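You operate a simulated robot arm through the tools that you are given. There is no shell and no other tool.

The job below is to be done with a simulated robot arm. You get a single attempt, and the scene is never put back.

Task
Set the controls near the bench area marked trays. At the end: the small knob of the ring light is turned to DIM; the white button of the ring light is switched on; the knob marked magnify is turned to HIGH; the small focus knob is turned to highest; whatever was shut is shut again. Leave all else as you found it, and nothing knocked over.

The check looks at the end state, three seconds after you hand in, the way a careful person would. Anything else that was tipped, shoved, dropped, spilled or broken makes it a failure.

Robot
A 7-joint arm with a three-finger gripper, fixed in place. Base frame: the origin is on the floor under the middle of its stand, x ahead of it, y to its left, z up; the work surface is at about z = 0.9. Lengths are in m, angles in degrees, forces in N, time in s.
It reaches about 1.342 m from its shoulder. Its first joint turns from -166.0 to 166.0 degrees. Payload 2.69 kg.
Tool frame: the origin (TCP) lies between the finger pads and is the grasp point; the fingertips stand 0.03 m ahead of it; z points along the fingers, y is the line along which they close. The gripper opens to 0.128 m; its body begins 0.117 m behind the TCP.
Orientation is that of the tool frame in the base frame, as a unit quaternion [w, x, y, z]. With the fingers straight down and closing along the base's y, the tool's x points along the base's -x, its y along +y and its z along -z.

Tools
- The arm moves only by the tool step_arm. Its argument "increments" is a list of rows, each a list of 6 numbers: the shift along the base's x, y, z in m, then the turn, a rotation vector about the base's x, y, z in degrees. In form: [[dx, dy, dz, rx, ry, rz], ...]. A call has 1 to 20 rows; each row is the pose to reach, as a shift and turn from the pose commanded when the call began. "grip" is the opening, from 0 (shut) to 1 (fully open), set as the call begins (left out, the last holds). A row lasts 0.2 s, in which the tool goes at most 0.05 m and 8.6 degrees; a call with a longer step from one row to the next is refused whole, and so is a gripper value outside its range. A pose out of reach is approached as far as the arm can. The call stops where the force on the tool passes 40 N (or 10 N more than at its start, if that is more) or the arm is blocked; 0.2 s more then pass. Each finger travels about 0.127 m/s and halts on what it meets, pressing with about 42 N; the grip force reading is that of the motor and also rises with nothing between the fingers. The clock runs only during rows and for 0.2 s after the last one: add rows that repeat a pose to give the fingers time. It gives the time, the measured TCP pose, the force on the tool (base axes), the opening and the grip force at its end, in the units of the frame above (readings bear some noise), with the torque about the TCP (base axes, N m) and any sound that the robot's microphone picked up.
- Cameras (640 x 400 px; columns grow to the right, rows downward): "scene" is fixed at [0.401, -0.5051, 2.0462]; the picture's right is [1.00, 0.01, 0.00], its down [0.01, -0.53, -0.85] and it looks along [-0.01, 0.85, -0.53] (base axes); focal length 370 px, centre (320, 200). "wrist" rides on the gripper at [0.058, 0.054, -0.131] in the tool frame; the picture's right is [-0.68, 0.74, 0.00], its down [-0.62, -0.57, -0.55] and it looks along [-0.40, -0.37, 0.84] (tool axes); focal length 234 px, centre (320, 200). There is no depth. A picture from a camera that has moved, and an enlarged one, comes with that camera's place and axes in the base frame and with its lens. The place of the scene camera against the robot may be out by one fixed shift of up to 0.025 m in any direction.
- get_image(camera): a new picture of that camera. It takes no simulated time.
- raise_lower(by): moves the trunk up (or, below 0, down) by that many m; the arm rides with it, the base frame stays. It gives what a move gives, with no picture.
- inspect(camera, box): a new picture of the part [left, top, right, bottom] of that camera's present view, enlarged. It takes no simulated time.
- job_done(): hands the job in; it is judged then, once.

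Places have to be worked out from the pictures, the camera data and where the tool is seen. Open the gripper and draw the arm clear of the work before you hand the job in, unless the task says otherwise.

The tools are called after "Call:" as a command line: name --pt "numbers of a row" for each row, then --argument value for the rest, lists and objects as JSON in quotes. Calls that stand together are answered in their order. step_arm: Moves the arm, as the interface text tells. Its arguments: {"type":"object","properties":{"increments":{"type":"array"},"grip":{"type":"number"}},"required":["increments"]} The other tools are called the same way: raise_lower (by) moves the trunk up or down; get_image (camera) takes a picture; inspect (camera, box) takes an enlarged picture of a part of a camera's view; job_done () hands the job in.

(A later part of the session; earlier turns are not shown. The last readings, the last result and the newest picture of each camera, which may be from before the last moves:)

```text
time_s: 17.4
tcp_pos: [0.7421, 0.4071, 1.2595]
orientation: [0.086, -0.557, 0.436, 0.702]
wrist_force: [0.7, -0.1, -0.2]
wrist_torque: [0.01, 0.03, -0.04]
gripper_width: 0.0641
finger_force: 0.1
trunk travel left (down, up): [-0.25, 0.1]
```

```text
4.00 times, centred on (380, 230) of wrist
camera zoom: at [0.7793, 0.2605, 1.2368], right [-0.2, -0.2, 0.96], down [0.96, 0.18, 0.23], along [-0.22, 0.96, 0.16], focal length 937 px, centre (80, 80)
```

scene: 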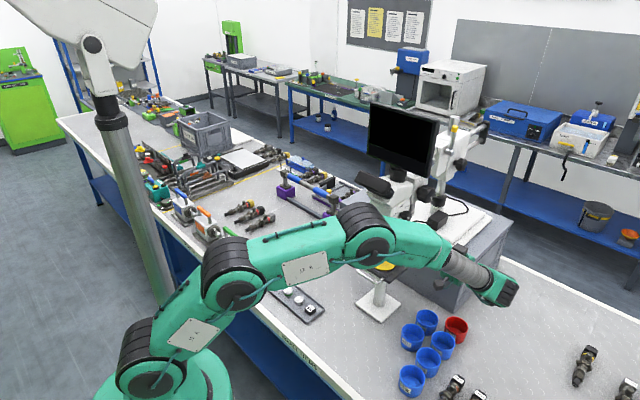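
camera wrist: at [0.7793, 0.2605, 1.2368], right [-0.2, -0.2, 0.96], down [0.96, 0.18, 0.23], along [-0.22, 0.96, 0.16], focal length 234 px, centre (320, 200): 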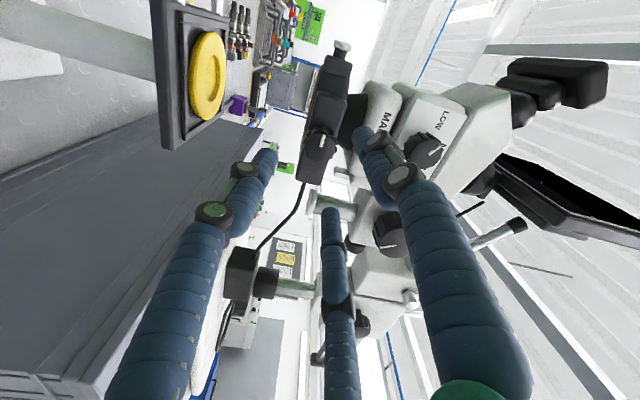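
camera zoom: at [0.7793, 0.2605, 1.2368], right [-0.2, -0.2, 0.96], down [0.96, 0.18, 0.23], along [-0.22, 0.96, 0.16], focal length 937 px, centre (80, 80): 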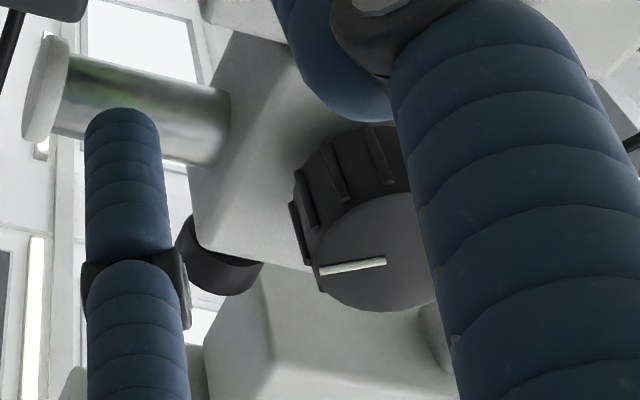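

The magnify knob's face comes out near u=0.792, v=0.147 (x≈0.664, y≈0.456), z≈1.364, pointer at −60° (LOW). I move up to a stand-off in front of it with the present roll, which leaves room for a clockwise turn.

Call:
step_arm --pt "-0.008 0.0 0.026 0 0 0" --pt "-0.015 0.0 0.052 0 0 0" --pt "-0.022 0.001 0.078 0 0 0" --pt "-0.03 0.001 0.1045 0 0 0" --pt "-0.03 0.001 0.1045 0 0 0"

Call:
get_image --camera "wrist"

Call:
get_image --camera "scene"

Call:
inspect --camera "wrist" --box '[240, 90, 400, 190]'

```text
time_s: 18.6
tcp_pos: [0.704, 0.4084, 1.3607]
orientation: [0.087, -0.557, 0.435, 0.702]
wrist_force: [-0.3, 0.3, -0.7]
wrist_torque: [-0.02, -0.01, -0.04]
gripper_width: 0.0641
finger_force: 0.1
out of reach, approached as far as the arm can: row 4, 5
trunk travel left (down, up): [-0.25, 0.1]
```

```text
taken
camera wrist: at [0.7432, 0.261, 1.3386], right [-0.2, -0.2, 0.96], down [0.95, 0.18, 0.24], along [-0.22, 0.96, 0.15], focal length 234 px, centre (320, 200)
```

wrist: 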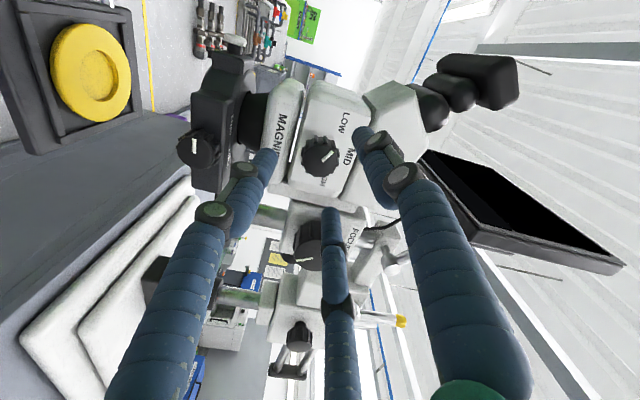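

```text
taken
```

scene: 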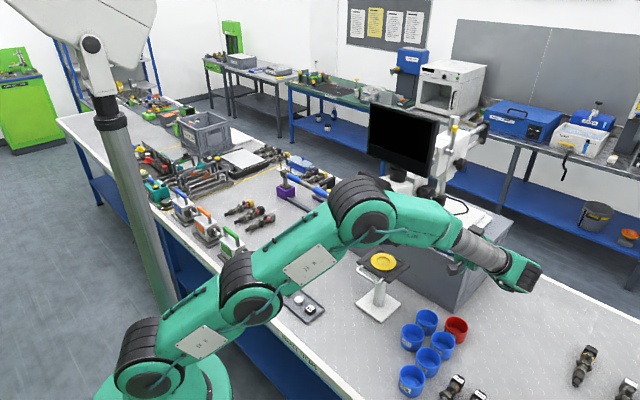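

```text
4.00 times, centred on (320, 140) of wrist
camera zoom: at [0.7432, 0.261, 1.3386], right [-0.2, -0.2, 0.96], down [0.95, 0.18, 0.24], along [-0.22, 0.96, 0.15], focal length 937 px, centre (320, 440)
```

zoom: 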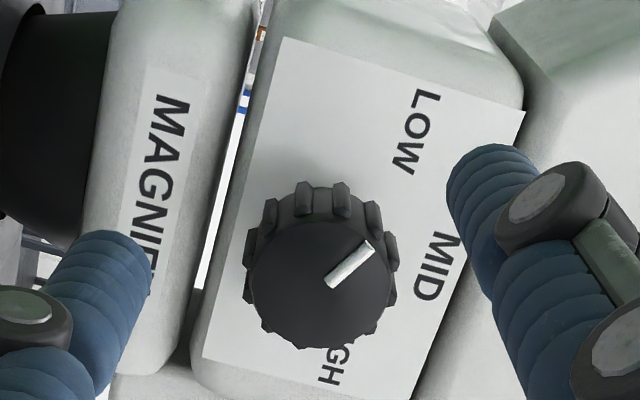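

The position stopped about 8 mm short at the reach limit but the knob is well located (u=0.791, v=0.148, z=1.3626); moving in toward it eases the wrist. I advance along the axis with the small lateral correction.

Call:
step_arm --pt "-0.004 0.011 0.002 0 0 0" --pt "-0.0125 0.019 0.002 0 0 0" --pt "-0.021 0.0275 0.002 0 0 0" --pt "-0.0287 0.0349 0.002 0 0 0" --pt "-0.0287 0.0349 0.002 0 0 0"

Call:
inspect --camera "wrist" --box '[240, 100, 400, 200]'

```text
time_s: 19.8
tcp_pos: [0.6772, 0.442, 1.364]
orientation: [0.086, -0.557, 0.435, 0.702]
wrist_force: [-0.3, 0.4, 0.8]
wrist_torque: [-0.02, -0.01, -0.03]
gripper_width: 0.0642
finger_force: 0.2
trunk travel left (down, up): [-0.25, 0.1]
```

```text
4.00 times, centred on (320, 150) of wrist
camera zoom: at [0.7151, 0.2958, 1.34], right [-0.2, -0.2, 0.96], down [0.95, 0.18, 0.24], along [-0.22, 0.96, 0.16], focal length 937 px, centre (320, 400)
```

zoom: 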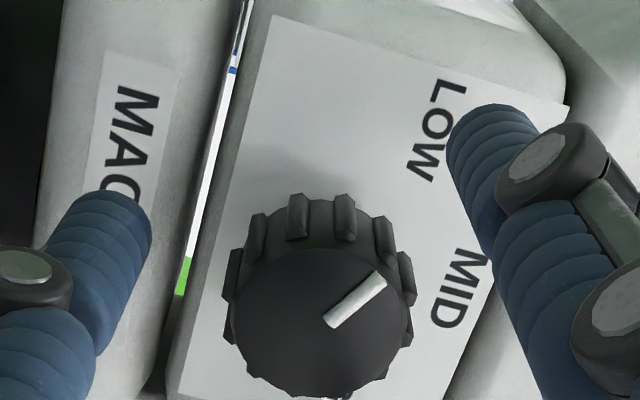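

The tool axis now lies on the knob axis within about a millimetre. I close on the knob.

Call:
step_arm --pt "0 0 0 0 0 0" --pt "0 0 0 0 0 0" --pt "0 0 0 0 0 0" --grip 0.2

Call:
inspect --camera "wrist" --box '[240, 100, 400, 200]'

```text
time_s: 20.6
tcp_pos: [0.6771, 0.4411, 1.3613]
orientation: [0.087, -0.557, 0.435, 0.702]
wrist_force: [5.7, 4.4, 3.7]
wrist_torque: [0.04, 0.1, -0.25]
gripper_width: 0.0322
finger_force: 4.9
trunk travel left (down, up): [-0.25, 0.1]
```

```text
4.00 times, centred on (320, 150) of wrist
camera zoom: at [0.7156, 0.2959, 1.3402], right [-0.2, -0.2, 0.96], down [0.95, 0.18, 0.24], along [-0.22, 0.96, 0.16], focal length 937 px, centre (320, 400)
```

zoom: 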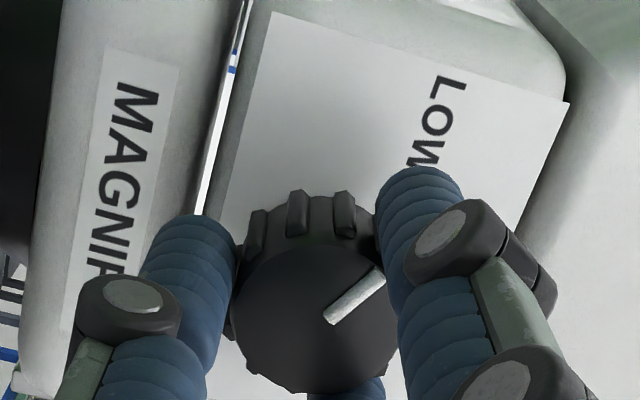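

The fingers are just making contact (32 mm). I let them press fully, then turn clockwise 24°.

Call:
step_arm --pt "0 0 0 0 0 0" --pt "0 0 0 0 0 0" --pt "0 0 0 -5.66 5.66 0" --pt "0 0 0 -11.31 11.31 0" --pt "0 0 0 -16.97 16.97 0"

Call:
inspect --camera "wrist" --box '[240, 100, 400, 200]'

```text
time_s: 21.8
tcp_pos: [0.6769, 0.443, 1.3618]
orientation: [-0.063, -0.454, 0.542, 0.704]
wrist_force: [10.5, 10.8, 8.1]
wrist_torque: [-0.03, -0.04, -0.53]
gripper_width: 0.031
finger_force: 45.2
trunk travel left (down, up): [-0.25, 0.1]
```

```text
4.00 times, centred on (320, 150) of wrist
camera zoom: at [0.7139, 0.2944, 1.373], right [0.09, 0.09, 0.99], down [0.97, 0.2, -0.11], along [-0.21, 0.98, -0.07], focal length 937 px, centre (320, 400)
```

zoom: 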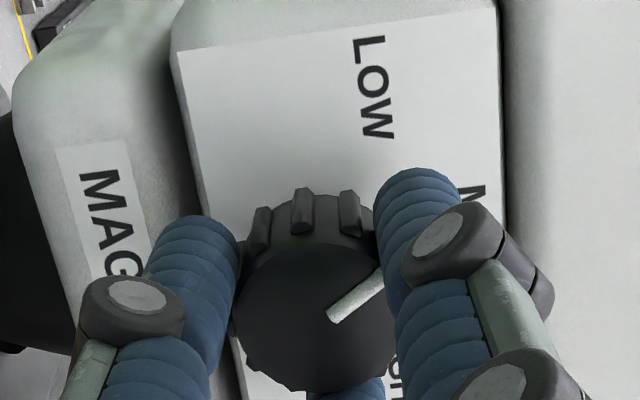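

The knob follows, now about −36°. The side reaction shows the knob sits slightly farther out, so I ease the tool ~1.5 mm that way while turning another 24°.

Call:
step_arm --pt "0.001 0.001 0.0008 -5.66 5.66 0" --pt "0.001 0.001 0.0008 -11.31 11.31 0" --pt "0.001 0.001 0.0008 -16.97 16.97 0"

Call:
step_arm --pt "0 0 0 -5.66 5.66 0" --pt "0 0 0 -11.31 11.31 0" --pt "0 0 0 -16.97 16.97 0"

Call:
inspect --camera "wrist" --box '[240, 100, 400, 200]'

```text
time_s: 22.6
tcp_pos: [0.6768, 0.4428, 1.3636]
orientation: [-0.207, -0.331, 0.625, 0.676]
wrist_force: [0.3, 0.7, -0.8]
wrist_torque: [0.0, 0.01, 0.09]
gripper_width: 0.0312
finger_force: 44.7
trunk travel left (down, up): [-0.25, 0.1]
```

```text
time_s: 23.4
tcp_pos: [0.6764, 0.4424, 1.3635]
orientation: [-0.344, -0.194, 0.679, 0.618]
wrist_force: [-5.2, -0.7, -7.9]
wrist_torque: [-0.14, -0.18, 0.33]
gripper_width: 0.0308
finger_force: 45.4
trunk travel left (down, up): [-0.25, 0.1]
```

```text
4.00 times, centred on (320, 150) of wrist
camera zoom: at [0.7382, 0.3186, 1.4283], right [0.58, 0.58, 0.56], down [0.72, -0.06, -0.69], along [-0.37, 0.81, -0.45], focal length 937 px, centre (320, 400)
```

zoom: 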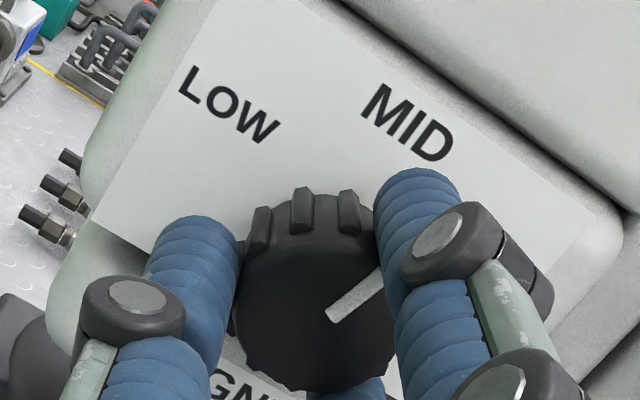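

72° turned and the pointer still follows without slip. I turn 32° more.

Call:
step_arm --pt "0 0 0 -5.66 5.66 0" --pt "0 0 0 -11.31 11.31 0" --pt "0 0 0 -16.97 16.97 0" --pt "0 0 0 -22.63 22.63 0"

Call:
inspect --camera "wrist" --box '[240, 100, 400, 200]'

```text
time_s: 24.4
tcp_pos: [0.6783, 0.444, 1.3629]
orientation: [-0.502, 0.001, 0.708, 0.498]
wrist_force: [-6.9, -3.4, -13.1]
wrist_torque: [-0.37, -0.35, 0.39]
gripper_width: 0.0308
finger_force: 45.0
trunk travel left (down, up): [-0.25, 0.1]
```

```text
4.00 times, centred on (320, 150) of wrist
camera zoom: at [0.7677, 0.348, 1.442], right [0.71, 0.71, 0.04], down [0.41, -0.36, -0.84], along [-0.58, 0.61, -0.55], focal length 937 px, centre (320, 400)
```

zoom: 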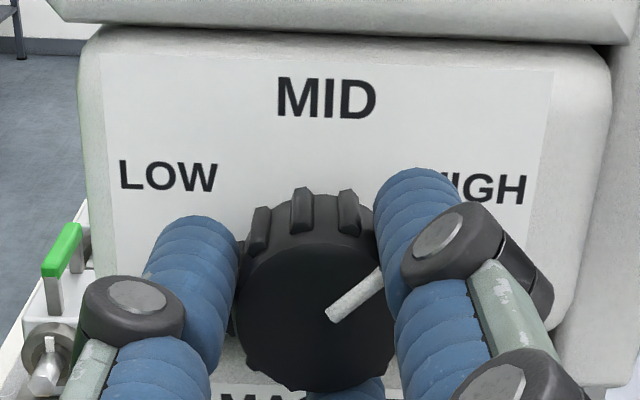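

In this upright view LOW and HIGH lie at about ∓60° around the knob and the pointer is at +44°. I turn the last 17° to HIGH, easing the slight downward load.

Call:
step_arm --pt "-0.0005 -0.0005 -0.001 -4.0 4.0 0" --pt "-0.0005 -0.0005 -0.001 -8.0 8.0 0" --pt "-0.0005 -0.0005 -0.001 -12.0 12.0 0" --pt "-0.0005 -0.0005 -0.001 -12.0 12.0 0"

Call:
inspect --camera "wrist" --box '[240, 100, 400, 200]'

```text
time_s: 25.4
tcp_pos: [0.6771, 0.443, 1.3629]
orientation: [-0.568, 0.105, 0.699, 0.421]
wrist_force: [3.0, 2.0, -2.9]
wrist_torque: [0.22, -0.33, -0.22]
gripper_width: 0.0308
finger_force: 45.0
trunk travel left (down, up): [-0.25, 0.1]
```

```text
4.00 times, centred on (320, 150) of wrist
camera zoom: at [0.784, 0.3642, 1.4395], right [0.68, 0.68, -0.25], down [0.24, -0.54, -0.81], along [-0.69, 0.49, -0.53], focal length 937 px, centre (320, 400)
```

zoom: 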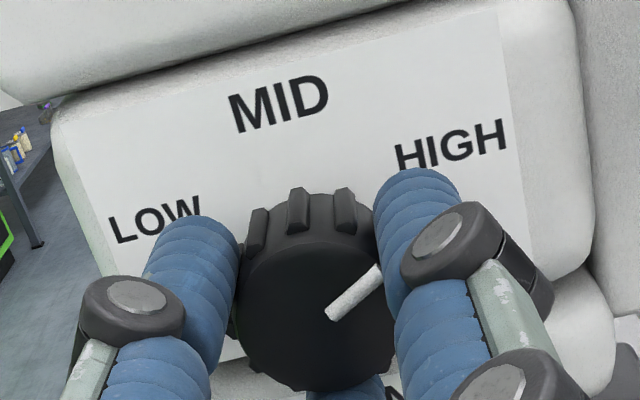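

The tool has turned 121° in all and a resisting torque of 0.4 N m has appeared, so HIGH (end) is reached. I release, back off and look.

Call:
step_arm --pt "0 0 0 0 0 0" --pt "0 0 0 0 0 0" --pt "0 0 0 0 0 0" --grip 0.55

Call:
step_arm --pt "0.009 -0.009 0 0 0 0" --pt "0.018 -0.018 0 0 0 0" --pt "0.029 -0.029 0 0 0 0"

Call:
inspect --camera "wrist" --box '[240, 70, 400, 170]'

Call:
get_image --camera "wrist"

```text
time_s: 26.2
tcp_pos: [0.6769, 0.4434, 1.3626]
orientation: [-0.568, 0.104, 0.7, 0.42]
wrist_force: [0.1, 1.1, -0.4]
wrist_torque: [0.02, 0.02, 0.01]
gripper_width: 0.0702
finger_force: 0.1
trunk travel left (down, up): [-0.25, 0.1]
```

```text
time_s: 27.0
tcp_pos: [0.7057, 0.4138, 1.3623]
orientation: [-0.568, 0.106, 0.699, 0.422]
wrist_force: [-0.4, 1.4, 0.0]
wrist_torque: [0.03, 0.03, 0.0]
gripper_width: 0.0704
finger_force: 0.1
trunk travel left (down, up): [-0.25, 0.1]
```

```text
4.00 times, centred on (320, 120) of wrist
camera zoom: at [0.8125, 0.3349, 1.4381], right [0.68, 0.68, -0.25], down [0.24, -0.54, -0.81], along [-0.69, 0.49, -0.53], focal length 937 px, centre (320, 520)
```

zoom: 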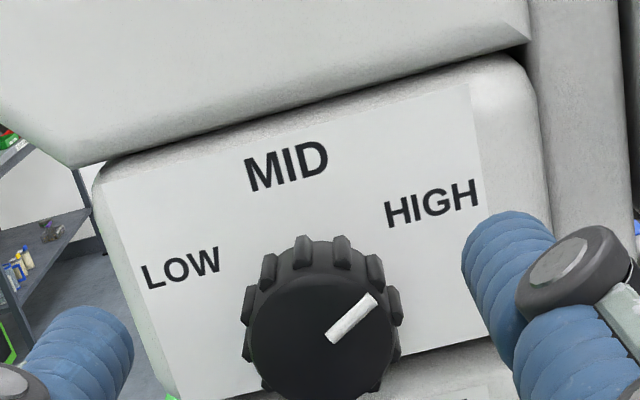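

```text
taken
camera wrist: at [0.8125, 0.3349, 1.4381], right [0.68, 0.68, -0.25], down [0.24, -0.54, -0.81], along [-0.69, 0.49, -0.53], focal length 234 px, centre (320, 200)
```

wrist: 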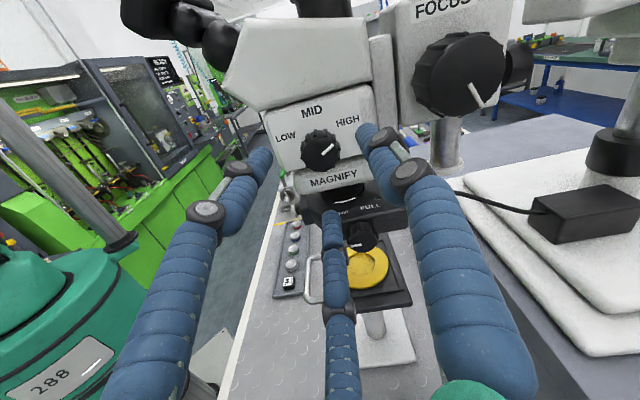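

Magnify now points to HIGH. Next is the white button at the front of the ring light (roughly u=0.725, v=0.07, z=1.26). I swing the hand round to point outward from the robot, tilted 30° down, closing the fingers on the way, staying clear of the head.

Call:
step_arm --pt "-0.008 -0.023 0.0013 -2.77 0 -7.31" --pt "-0.016 -0.046 0.0027 -5.54 0 -14.63" --pt "-0.024 -0.069 0.004 -8.31 0 -21.94" --pt "-0.032 -0.092 0.0053 -11.08 0 -29.25" --pt "-0.04 -0.115 0.0067 -13.85 0 -36.56" --pt "-0.048 -0.138 0.008 -16.63 0 -43.88" --pt "-0.073 -0.146 0.006 -19.4 0 -51.19" --pt "-0.098 -0.154 0.004 -22.17 0 -58.5" --pt "-0.122 -0.163 0.003 -24.94 0 -65.81" --pt "-0.147 -0.171 0.001 -27.71 0 -73.13" --pt "-0.172 -0.179 -0.001 -30.48 0 -80.44" --pt "-0.1966 -0.1876 -0.002 -33.25 0 -87.75" --grip 0

Call:
get_image --camera "wrist"

Call:
get_image --camera "scene"

```text
time_s: 29.6
tcp_pos: [0.5078, 0.2249, 1.3599]
orientation: [-0.074, 0.696, 0.515, 0.494]
wrist_force: [-0.1, -0.1, 0.0]
wrist_torque: [0.03, -0.02, 0.04]
gripper_width: 0.0022
finger_force: 31.6
trunk travel left (down, up): [-0.25, 0.1]
```

```text
taken
camera wrist: at [0.4691, 0.1581, 1.492], right [0.59, -0.77, -0.22], down [-0.77, -0.47, -0.43], along [0.23, 0.42, -0.88], focal length 234 px, centre (320, 200)
```

wrist: 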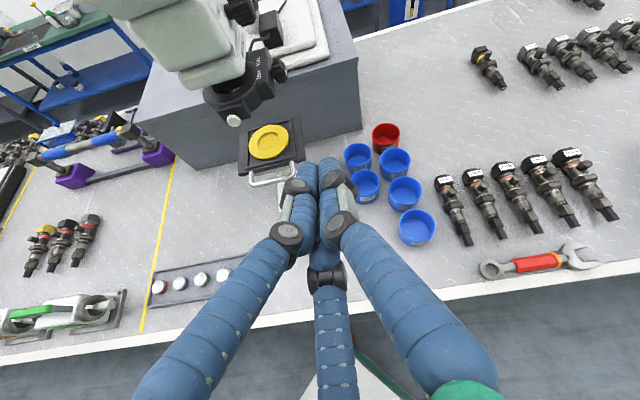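

```text
taken
```

scene: 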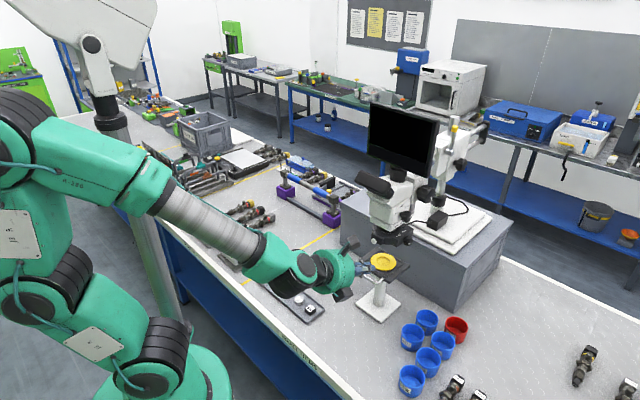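

The arm is in a relaxed pose in front of the microscope with the white button in view. I enlarge the button area and the other parts of this view.

Call:
inspect --camera "wrist" --box '[190, 60, 310, 135]'

Call:
inspect --camera "scene" --box '[350, 160, 450, 260]'

```text
5.33 times, centred on (250, 98) of wrist
camera zoom: at [0.4691, 0.1581, 1.492], right [0.59, -0.77, -0.22], down [-0.77, -0.47, -0.43], along [0.23, 0.42, -0.88], focal length 1249 px, centre (693, 747)
```

zoom: 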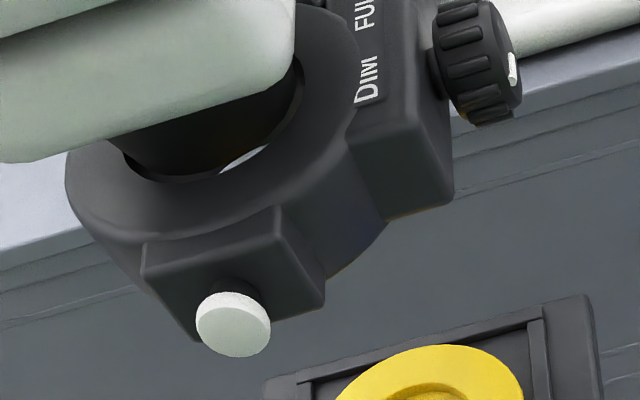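

```text
4.00 times, centred on (400, 210) of scene
camera zoom: at [0.401, -0.5051, 2.0462], right [1.0, 0.01, 0.0], down [0.01, -0.53, -0.85], along [-0.01, 0.85, -0.53], focal length 1479 px, centre (0, 160)
```

zoom: 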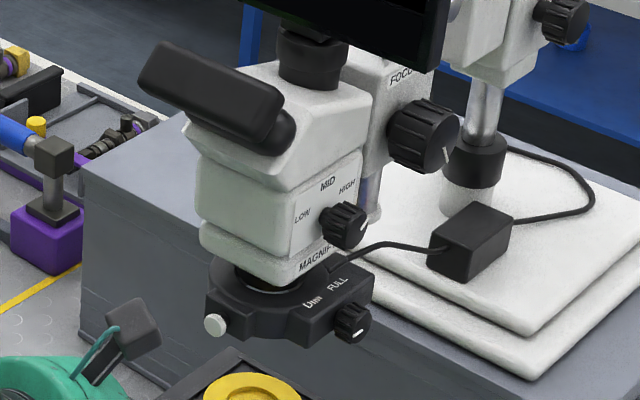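

The button's cap centre works out at about u=0.727, v=0.067, z=1.259 (x≈0.561, y≈0.467). I move to a stand-off about 8 cm in front of it.

Call:
step_arm --pt "-0.0044 0.0332 -0.018 0 0 0" --pt "-0.0088 0.0664 -0.036 0 0 0" --pt "-0.0132 0.0997 -0.054 0 0 0" --pt "-0.0176 0.1329 -0.072 0 0 0" --pt "-0.022 0.1661 -0.0899 0 0 0" --pt "-0.022 0.1661 -0.0899 0 0 0"

Call:
get_image --camera "wrist"

Call:
inspect --camera "wrist" --box '[240, 20, 400, 170]'

Call:
inspect --camera "scene" --box '[300, 180, 440, 280]'

```text
time_s: 31.0
tcp_pos: [0.4864, 0.393, 1.2714]
orientation: [-0.073, 0.697, 0.514, 0.495]
wrist_force: [-0.6, 0.2, -0.3]
wrist_torque: [0.0, -0.01, 0.01]
gripper_width: 0.0022
finger_force: 30.9
trunk travel left (down, up): [-0.25, 0.1]
```

```text
taken
camera wrist: at [0.4479, 0.3255, 1.4027], right [0.6, -0.77, -0.22], down [-0.77, -0.47, -0.43], along [0.23, 0.42, -0.88], focal length 234 px, centre (320, 200)
```

wrist: 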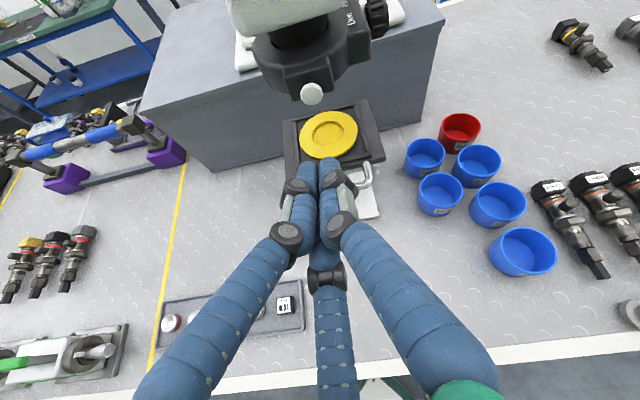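

```text
2.67 times, centred on (320, 95) of wrist
camera zoom: at [0.4479, 0.3255, 1.4027], right [0.6, -0.77, -0.22], down [-0.77, -0.47, -0.43], along [0.23, 0.42, -0.88], focal length 624 px, centre (320, 480)
```

zoom: 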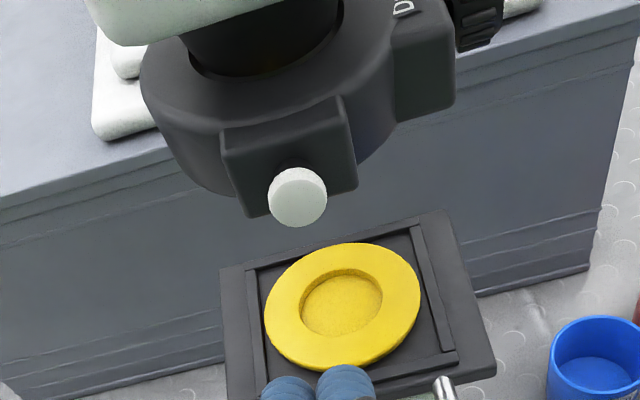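

```text
4.00 times, centred on (370, 230) of scene
camera zoom: at [0.401, -0.5051, 2.0462], right [1.0, 0.01, 0.0], down [0.01, -0.53, -0.85], along [-0.01, 0.85, -0.53], focal length 1479 px, centre (120, 80)
```

zoom: 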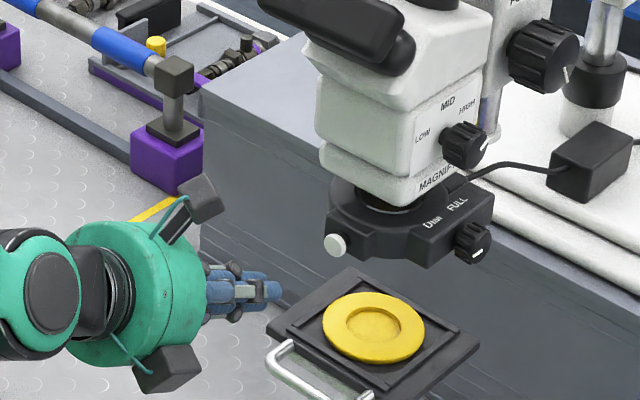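

Button refined to u=0.728, v=0.070, z=1.262. I shift 4 mm sideways, 2 mm up, and approach to about 2 cm from contact.

Call:
step_arm --pt "0.0028 -0.0028 0.002 0 0 0" --pt "0.0158 0.0102 0.002 0 0 0" --pt "0.0288 0.0232 0.002 0 0 0" --pt "0.0418 0.0362 0.002 0 0 0" --pt "0.0418 0.0362 0.002 0 0 0"

Call:
inspect --camera "wrist" --box '[240, 60, 400, 210]'

Call:
inspect --camera "scene" --box '[320, 190, 440, 280]'

```text
time_s: 32.2
tcp_pos: [0.5297, 0.4277, 1.2715]
orientation: [-0.074, 0.696, 0.516, 0.494]
wrist_force: [-0.1, -0.5, 0.1]
wrist_torque: [0.03, 0.03, 0.02]
gripper_width: 0.0022
finger_force: 31.1
trunk travel left (down, up): [-0.25, 0.1]
```

```text
2.67 times, centred on (320, 135) of wrist
camera zoom: at [0.4902, 0.3615, 1.4037], right [0.6, -0.77, -0.22], down [-0.77, -0.47, -0.43], along [0.23, 0.42, -0.88], focal length 624 px, centre (320, 373)
```

zoom: 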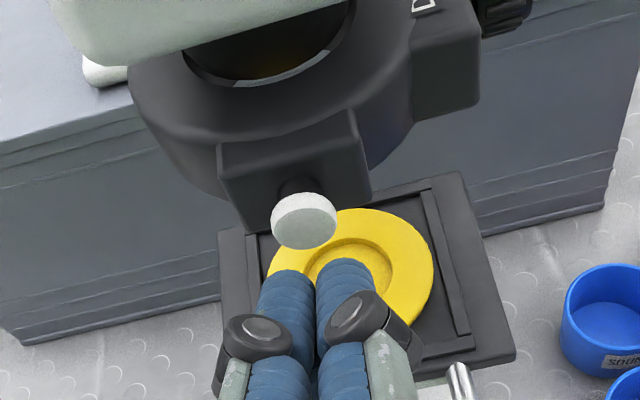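

```text
4.44 times, centred on (380, 235) of scene
camera zoom: at [0.401, -0.5051, 2.0462], right [1.0, 0.01, 0.0], down [0.01, -0.53, -0.85], along [-0.01, 0.85, -0.53], focal length 1643 px, centre (53, 44)
```

zoom: 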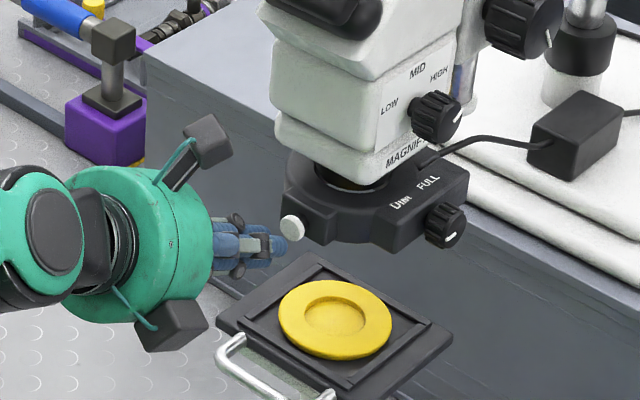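

The tips are about 2 cm short of the cap, 2 mm to the right and slightly low. I correct and close in to just before contact.

Call:
step_arm --pt "-0.0014 0.0014 0.0035 0 0 0" --pt "0.002 0.005 0.0035 0 0 0" --pt "0.006 0.009 0.0035 0 0 0" --pt "0.01 0.013 0.0035 0 0 0"

Call:
step_arm --pt "0.0014 0.0014 0 0 0 0" --pt "0.0028 0.0028 0 0 0 0" --pt "0.0042 0.0042 0 0 0 0"

Call:
inspect --camera "wrist" --box '[240, 90, 400, 240]'

```text
time_s: 33.2
tcp_pos: [0.5393, 0.4409, 1.2759]
orientation: [-0.073, 0.696, 0.516, 0.494]
wrist_force: [0.5, 0.3, -0.2]
wrist_torque: [-0.05, 0.01, 0.02]
gripper_width: 0.0017
finger_force: 31.7
trunk travel left (down, up): [-0.25, 0.1]
```

```text
time_s: 34.0
tcp_pos: [0.5429, 0.4455, 1.2762]
orientation: [-0.074, 0.696, 0.516, 0.494]
wrist_force: [-0.3, 0.1, 0.4]
wrist_torque: [0.03, 0.03, 0.0]
gripper_width: 0.0022
finger_force: 31.5
trunk travel left (down, up): [-0.25, 0.1]
```

```text
2.67 times, centred on (320, 165) of wrist
camera zoom: at [0.5038, 0.3782, 1.4081], right [0.6, -0.77, -0.22], down [-0.77, -0.47, -0.43], along [0.23, 0.42, -0.88], focal length 624 px, centre (320, 293)
```

zoom: 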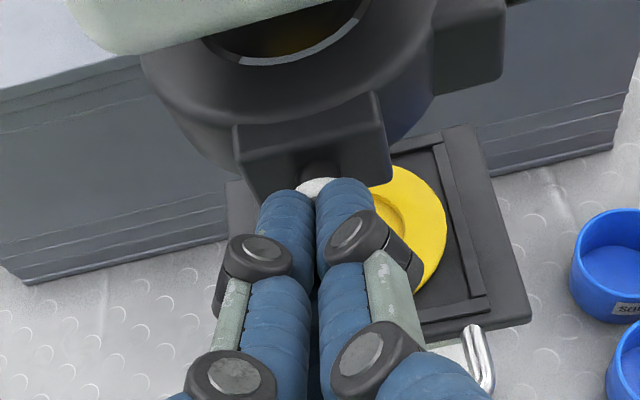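

The tips are about to touch the cap. I press forward in small steps and watch force and sound.

Call:
step_arm --pt "0.0008 0.0008 0 0 0 0" --pt "0.0016 0.0016 0 0 0 0" --pt "0.0024 0.0024 0 0 0 0"

Call:
step_arm --pt "0.0008 0.0008 0 0 0 0" --pt "0.0016 0.0016 0 0 0 0"

```text
time_s: 34.8
tcp_pos: [0.5452, 0.4476, 1.2759]
orientation: [-0.073, 0.696, 0.515, 0.495]
wrist_force: [-2.0, -1.9, 1.9]
wrist_torque: [-0.02, -0.02, -0.01]
gripper_width: 0.006
finger_force: 31.5
trunk travel left (down, up): [-0.25, 0.1]
heard: click
```

```text
time_s: 35.4
tcp_pos: [0.547, 0.4487, 1.275]
orientation: [-0.074, 0.696, 0.515, 0.495]
wrist_force: [-9.9, -9.1, 2.4]
wrist_torque: [0.03, 0.09, -0.03]
gripper_width: 0.006
finger_force: 31.1
trunk travel left (down, up): [-0.25, 0.1]
```

A click was heard, then the cap bottomed. I back off and look whether the light is on.

Call:
step_arm --pt "-0.002 -0.002 0 0 0 0" --pt "-0.008 -0.008 0 0 0 0" --pt "-0.02 -0.02 0 0 0 0" --pt "-0.035 -0.035 0 0 0 0" --pt "-0.05 -0.05 0 0 0 0"

Call:
inspect --camera "wrist" --box '[240, 20, 400, 170]'

Call:
inspect --camera "scene" --box '[320, 190, 440, 280]'

```text
time_s: 36.6
tcp_pos: [0.4968, 0.3988, 1.2753]
orientation: [-0.074, 0.696, 0.517, 0.493]
wrist_force: [1.1, -0.2, 0.2]
wrist_torque: [-0.01, 0.02, 0.02]
gripper_width: 0.0024
finger_force: 31.4
trunk travel left (down, up): [-0.25, 0.1]
```

```text
2.67 times, centred on (320, 95) of wrist
camera zoom: at [0.4583, 0.3319, 1.4076], right [0.6, -0.77, -0.22], down [-0.77, -0.47, -0.43], along [0.23, 0.42, -0.88], focal length 624 px, centre (320, 480)
```

zoom: 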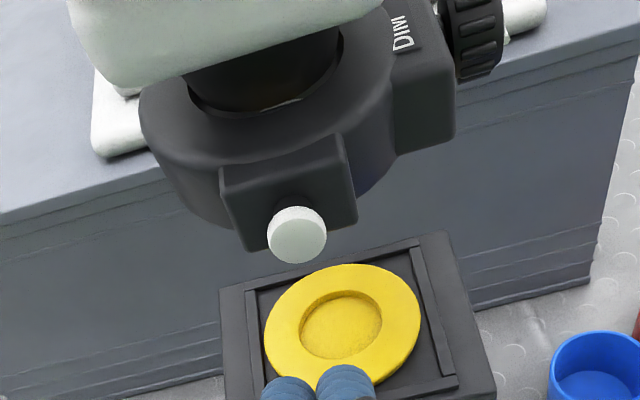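

```text
4.44 times, centred on (380, 235) of scene
camera zoom: at [0.401, -0.5051, 2.0462], right [1.0, 0.01, 0.0], down [0.01, -0.53, -0.85], along [-0.01, 0.85, -0.53], focal length 1643 px, centre (53, 44)
```

zoom: 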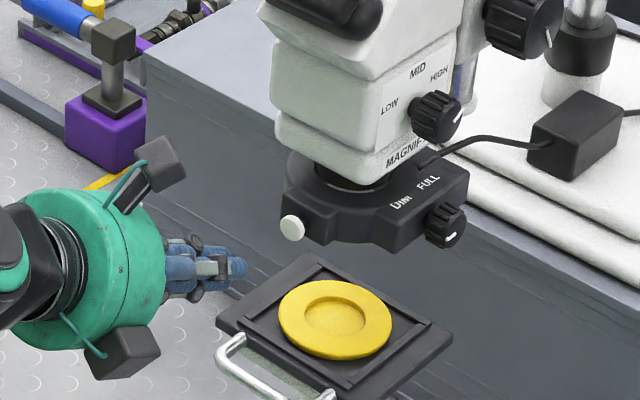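

One click was heard; the cap sprang back. To check the lamp I want to look at the ring's underside, so I move to the left-front of the microscope, level the tool and point it along base x.

Call:
step_arm --pt "-0.0225 0.0158 -0.0107 1.68 -4.06 -6.28" --pt "-0.045 0.0315 -0.0214 3.37 -8.12 -12.56" --pt "-0.0675 0.0473 -0.0321 5.05 -12.18 -18.84" --pt "-0.0899 0.063 -0.0429 6.73 -16.24 -25.11" --pt "-0.1124 0.0788 -0.0536 8.41 -20.3 -31.39" --pt "-0.1349 0.0945 -0.0643 10.1 -24.36 -37.67" --pt "-0.1574 0.1103 -0.075 11.78 -28.42 -43.95"

Call:
get_image --camera "wrist"

Call:
get_image --camera "scene"

```text
time_s: 38.4
tcp_pos: [0.3669, 0.5074, 1.2458]
orientation: [0.162, 0.694, 0.125, 0.69]
wrist_force: [0.1, -1.3, 0.4]
wrist_torque: [0.04, 0.09, 0.19]
gripper_width: 0.0023
finger_force: 31.5
out of reach, approached as far as the arm can: row 1, 2
trunk travel left (down, up): [-0.25, 0.1]
stopped in row 7: the arm was blocked; the commanded pose is now the measured one
```

```text
taken
camera wrist: at [0.2341, 0.4872, 1.3192], right [-0.05, -0.94, -0.33], down [-0.53, 0.3, -0.79], along [0.85, 0.14, -0.51], focal length 234 px, centre (320, 200)
```

wrist: 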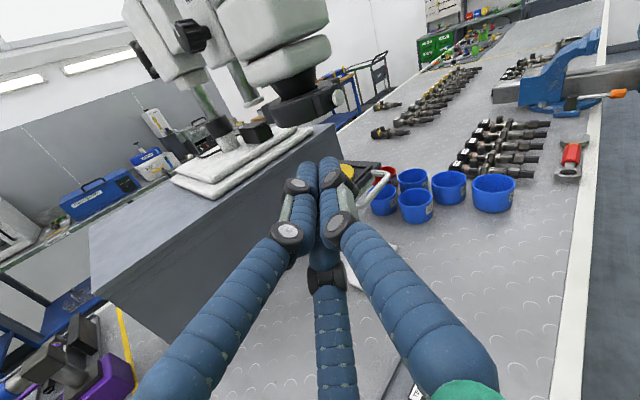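

```text
taken
```

scene: 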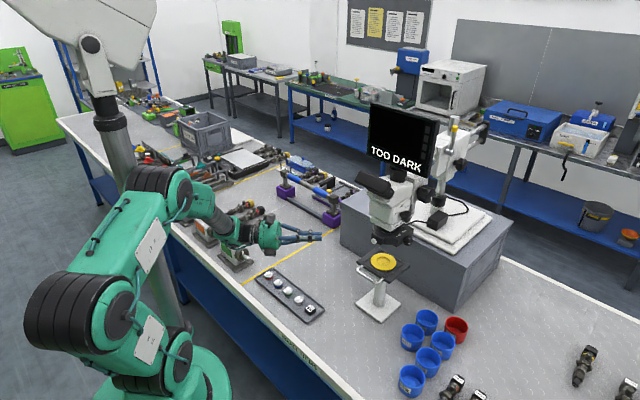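

The display now reads "TOO DARK" — it was black before the press, so the microscope camera is live and dim. The arm stopped in the last row, folded near its own body; I look closely at the arm and the display before going on.

Call:
inspect --camera "scene" --box '[0, 140, 340, 400]'

Call:
inspect --camera "scene" --box '[350, 90, 470, 180]'

Call:
inspect --camera "wrist" --box '[120, 0, 360, 160]'

```text
1.54 times, centred on (170, 270) of scene
camera zoom: at [0.401, -0.5051, 2.0462], right [1.0, 0.01, 0.0], down [0.01, -0.53, -0.85], along [-0.01, 0.85, -0.53], focal length 569 px, centre (551, 92)
```

zoom: 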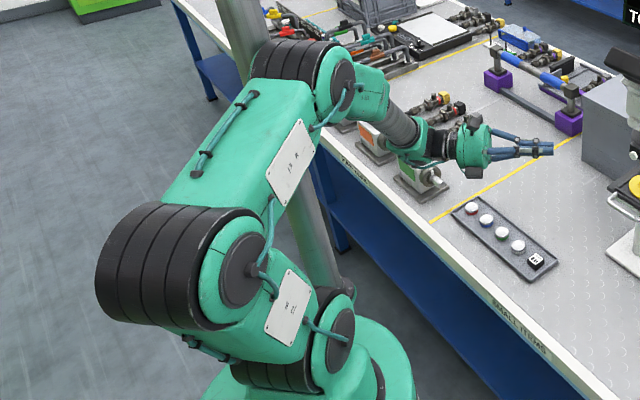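

```text
4.44 times, centred on (410, 135) of scene
camera zoom: at [0.401, -0.5051, 2.0462], right [1.0, 0.01, 0.0], down [0.01, -0.53, -0.85], along [-0.01, 0.85, -0.53], focal length 1643 px, centre (-80, 489)
```

zoom: 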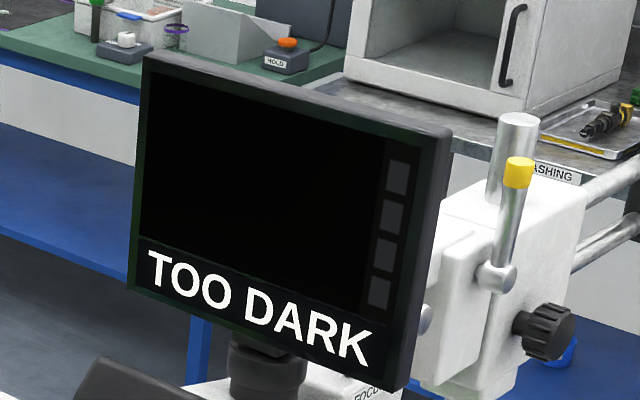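

```text
2.50 times, centred on (240, 80) of wrist
camera zoom: at [0.2341, 0.4872, 1.3192], right [-0.05, -0.94, -0.33], down [-0.53, 0.3, -0.79], along [0.85, 0.14, -0.51], focal length 585 px, centre (520, 500)
```

zoom: 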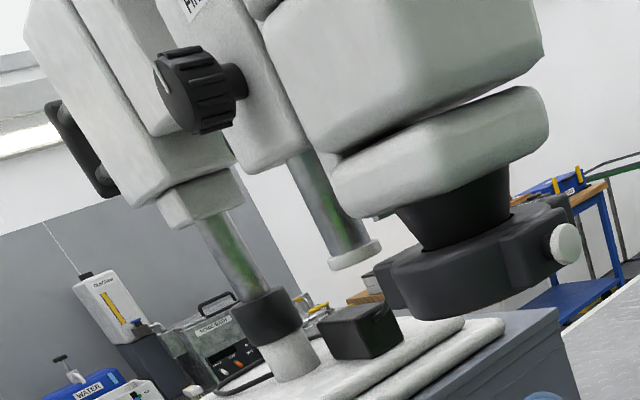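

The elbow seems close to the vertical hanging tube beside the robot, which probably blocked it. I reverse the last part of the move right away to free the arm, then check the tube.

Call:
step_arm --pt "0.0225 -0.0158 0.0107 -1.68 4.06 6.28" --pt "0.045 -0.0315 0.0214 -3.37 8.12 12.56" --pt "0.0675 -0.0473 0.0321 -5.05 12.18 18.84"

Call:
get_image --camera "scene"

Call:
inspect --camera "scene" --box '[0, 0, 240, 200]'

```text
time_s: 39.2
tcp_pos: [0.4328, 0.4624, 1.2769]
orientation: [0.062, 0.725, 0.285, 0.624]
wrist_force: [0.0, 0.3, -0.4]
wrist_torque: [-0.02, -0.06, -0.03]
gripper_width: 0.0022
finger_force: 31.7
trunk travel left (down, up): [-0.25, 0.1]
```

```text
taken
```

scene: 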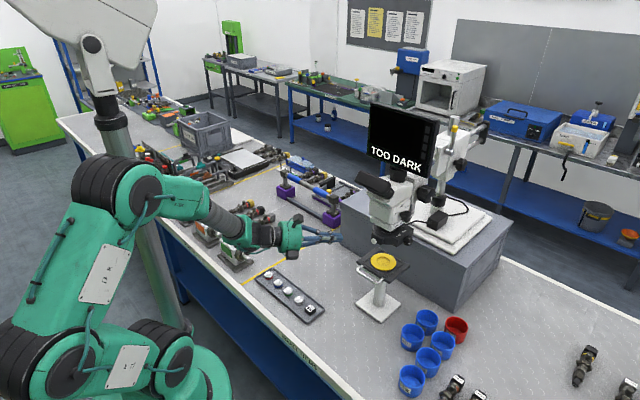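

```text
2.00 times, centred on (120, 100) of scene
camera zoom: at [0.401, -0.5051, 2.0462], right [1.0, 0.01, 0.0], down [0.01, -0.53, -0.85], along [-0.01, 0.85, -0.53], focal length 740 px, centre (720, 400)
```

zoom: 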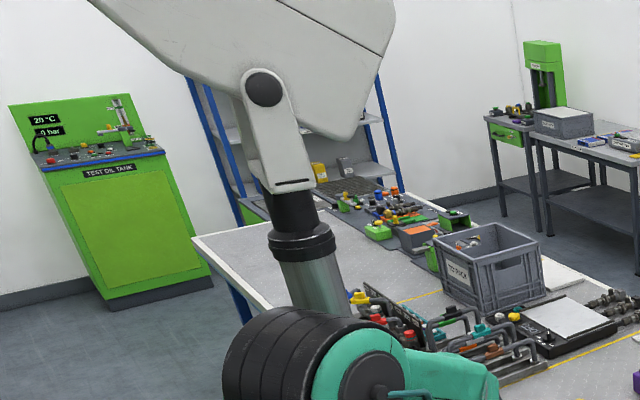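

The hood tube is back where it was and the arm is free again. I now raise the hand while turning it to point straight down in front of the microscope, moving back only a little, to return to the relaxed posture the arm started with.

Call:
step_arm --pt "-0.006 -0.006 0.017 -2.12 7.5 0" --pt "-0.012 -0.012 0.035 -4.24 15.0 0" --pt "-0.017 -0.018 0.052 -6.36 22.5 0" --pt "-0.023 -0.024 0.069 -8.48 30.0 0" --pt "-0.029 -0.03 0.087 -10.6 37.5 0"

Call:
get_image --camera "scene"

```text
time_s: 40.4
tcp_pos: [0.4045, 0.4313, 1.3641]
orientation: [0.034, 0.878, 0.344, 0.33]
wrist_force: [0.3, 0.1, 0.2]
wrist_torque: [0.02, 0.0, -0.02]
gripper_width: 0.0025
finger_force: 31.3
trunk travel left (down, up): [-0.25, 0.1]
```

```text
taken
```

scene: 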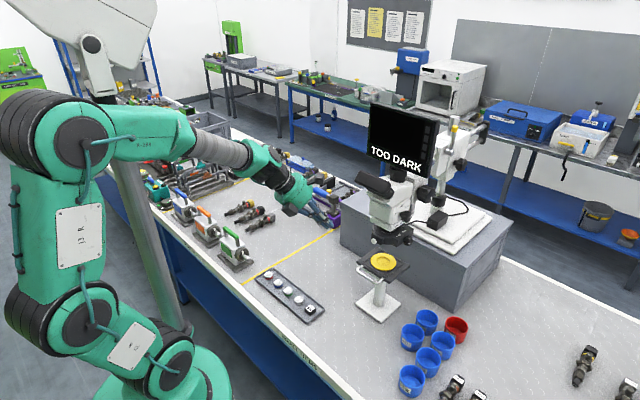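

The arm moves freely and the elbow is coming away from the tube. I finish the turn to pointing down.

Call:
step_arm --pt "-0.006 -0.006 0.017 -2.12 7.5 0" --pt "-0.012 -0.012 0.035 -4.24 15.0 0" --pt "-0.017 -0.018 0.052 -6.36 22.5 0" --pt "-0.023 -0.024 0.069 -8.48 30.0 0" --pt "-0.029 -0.03 0.087 -10.6 37.5 0"

Call:
get_image --camera "scene"

Call:
get_image --camera "wrist"

```text
time_s: 41.6
tcp_pos: [0.3746, 0.4003, 1.4252]
orientation: [0.098, 0.923, 0.362, 0.084]
wrist_force: [0.9, -0.7, -0.1]
wrist_torque: [0.08, -0.03, 0.01]
gripper_width: 0.0019
finger_force: 31.8
out of reach, approached as far as the arm can: row 3, 4, 5
trunk travel left (down, up): [-0.25, 0.1]
```

```text
taken
```

scene: 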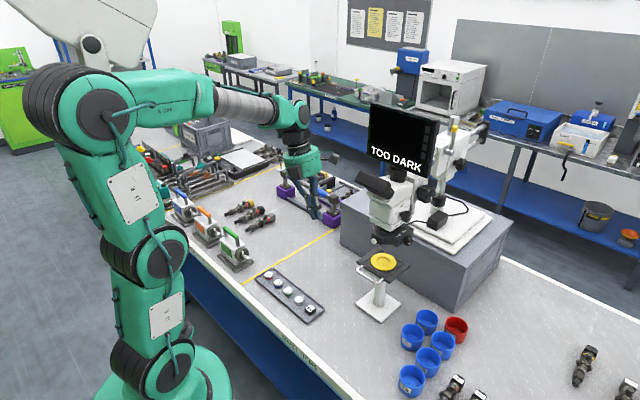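

```text
taken
camera wrist: at [0.4223, 0.4171, 1.5695], right [-0.01, -0.99, 0.12], down [-0.94, 0.05, 0.34], along [-0.35, -0.11, -0.93], focal length 234 px, centre (320, 200)
```

wrist: 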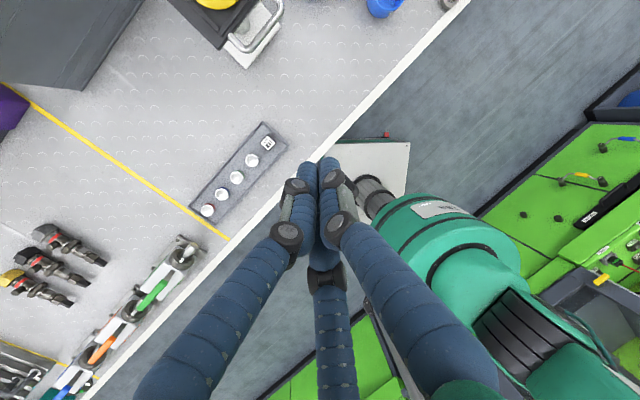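

The hand is now nearly straight down in front of the microscope. I move it to the left side (u≈0.68, v≈−0.25), outside the monitor's left edge.

Call:
step_arm --pt "-0.01 0.037 0.004 0 0 0" --pt "-0.02 0.073 0.007 0 0 0" --pt "-0.03 0.11 0.011 0 0 0" --pt "-0.04 0.147 0.014 0 0 0" --pt "-0.05 0.184 0.018 0 0 0" --pt "-0.06 0.22 0.021 0 0 0" --pt "-0.07 0.257 0.025 0 0 0"

Call:
get_image --camera "scene"

Call:
get_image --camera "wrist"

```text
time_s: 43.2
tcp_pos: [0.3058, 0.6573, 1.4503]
orientation: [0.103, 0.922, 0.362, 0.093]
wrist_force: [0.3, 0.5, 0.0]
wrist_torque: [-0.06, -0.02, -0.02]
gripper_width: 0.0019
finger_force: 31.6
trunk travel left (down, up): [-0.25, 0.1]
```

```text
taken
```

scene: 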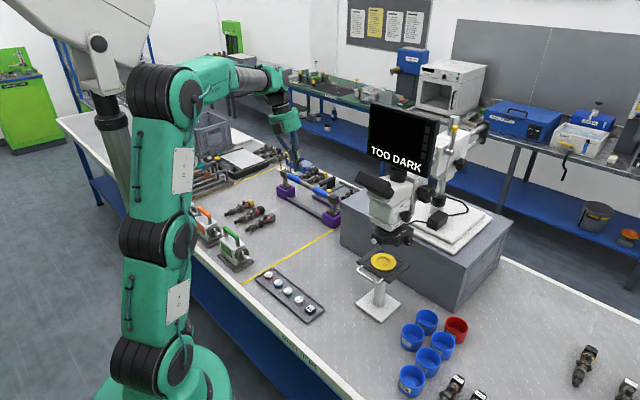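

```text
taken
camera wrist: at [0.3504, 0.6759, 1.5947], right [-0.01, -0.99, 0.12], down [-0.95, 0.05, 0.32], along [-0.33, -0.11, -0.94], focal length 234 px, centre (320, 200)
```

wrist: 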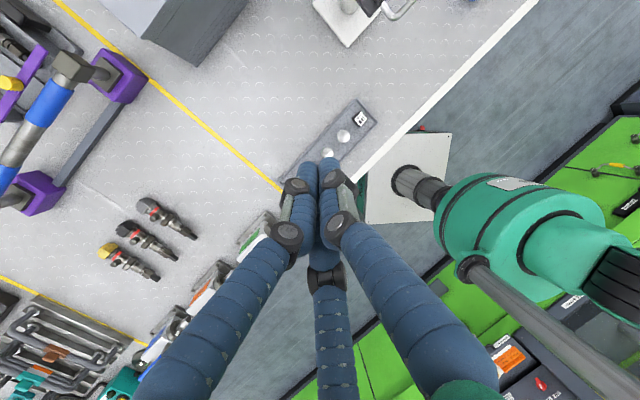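

The arm is relaxed on the left side. The tube/hood at the upper left seems to shift slightly with the arm, so I compare it with my earlier enlargement.

Call:
inspect --camera "scene" --box '[0, 0, 240, 200]'

Call:
inspect --camera "wrist" --box '[380, 120, 640, 400]'

```text
2.00 times, centred on (120, 100) of scene
camera zoom: at [0.401, -0.5051, 2.0462], right [1.0, 0.01, 0.0], down [0.01, -0.53, -0.85], along [-0.01, 0.85, -0.53], focal length 740 px, centre (720, 400)
```

zoom: 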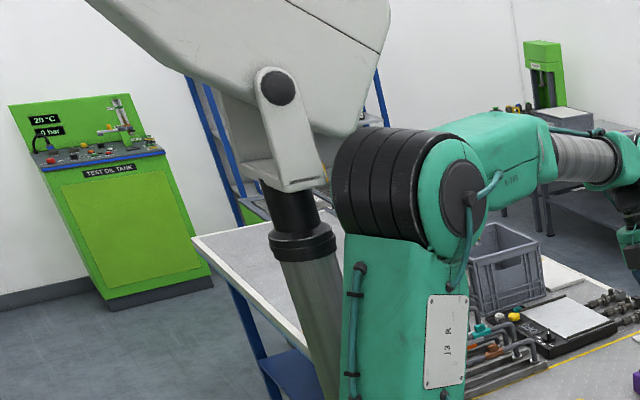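

```text
1.43 times, centred on (510, 260) of wrist
camera zoom: at [0.3504, 0.6759, 1.5947], right [-0.01, -0.99, 0.12], down [-0.95, 0.05, 0.32], along [-0.33, -0.11, -0.94], focal length 334 px, centre (49, 114)
```

zoom: 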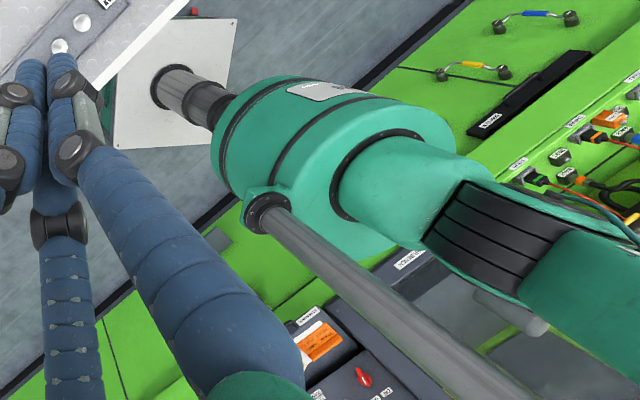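

The tube is a mast bolted to the robot's own base, and only its head turns to follow the arm, so nothing external was moved. Now I rotate the hand to point rightwards (towards the microscope's left side) at u≈0.80, v≈−0.25, opening the fingers.

Call:
step_arm --pt "0.0085 0.0085 -0.005 -5.37 -5.37 0" --pt "0.017 0.017 -0.01 -10.75 -10.75 0" --pt "0.0255 0.0255 -0.015 -16.12 -16.12 0" --pt "0.034 0.034 -0.02 -21.5 -21.5 0" --pt "0.0425 0.0425 -0.025 -26.87 -26.87 0" --pt "0.051 0.051 -0.03 -32.24 -32.24 0" --pt "0.0595 0.0595 -0.035 -37.62 -37.62 0" --pt "0.068 0.068 -0.04 -42.99 -42.99 0" --pt "0.0765 0.0765 -0.045 -48.37 -48.37 0" --pt "0.085 0.085 -0.05 -53.74 -53.74 0" --grip 0.6

Call:
get_image --camera "scene"

Call:
get_image --camera "wrist"

```text
time_s: 45.4
tcp_pos: [0.3841, 0.728, 1.3971]
orientation: [0.612, 0.671, 0.289, 0.302]
wrist_force: [0.5, -0.5, -0.7]
wrist_torque: [0.01, -0.01, 0.03]
gripper_width: 0.0768
finger_force: 0.2
out of reach, approached as far as the arm can: row 10
trunk travel left (down, up): [-0.25, 0.1]
```

```text
taken
```

scene: 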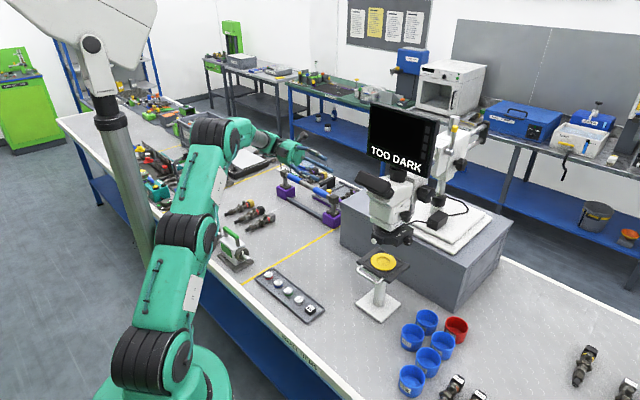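

```text
taken
camera wrist: at [0.324, 0.8531, 1.4623], right [-0.43, -0.57, 0.7], down [-0.83, -0.06, -0.56], along [0.36, -0.82, -0.45], focal length 234 px, centre (320, 200)
```

wrist: 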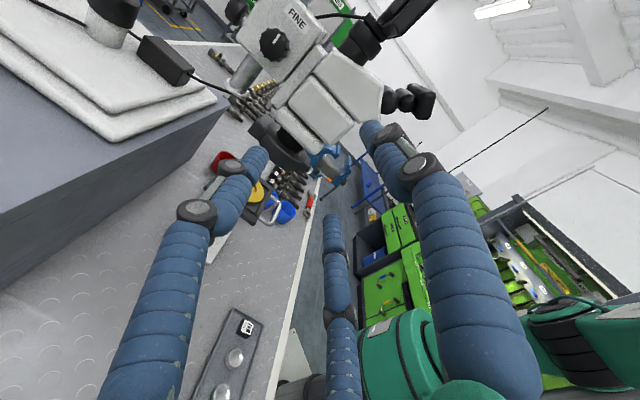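

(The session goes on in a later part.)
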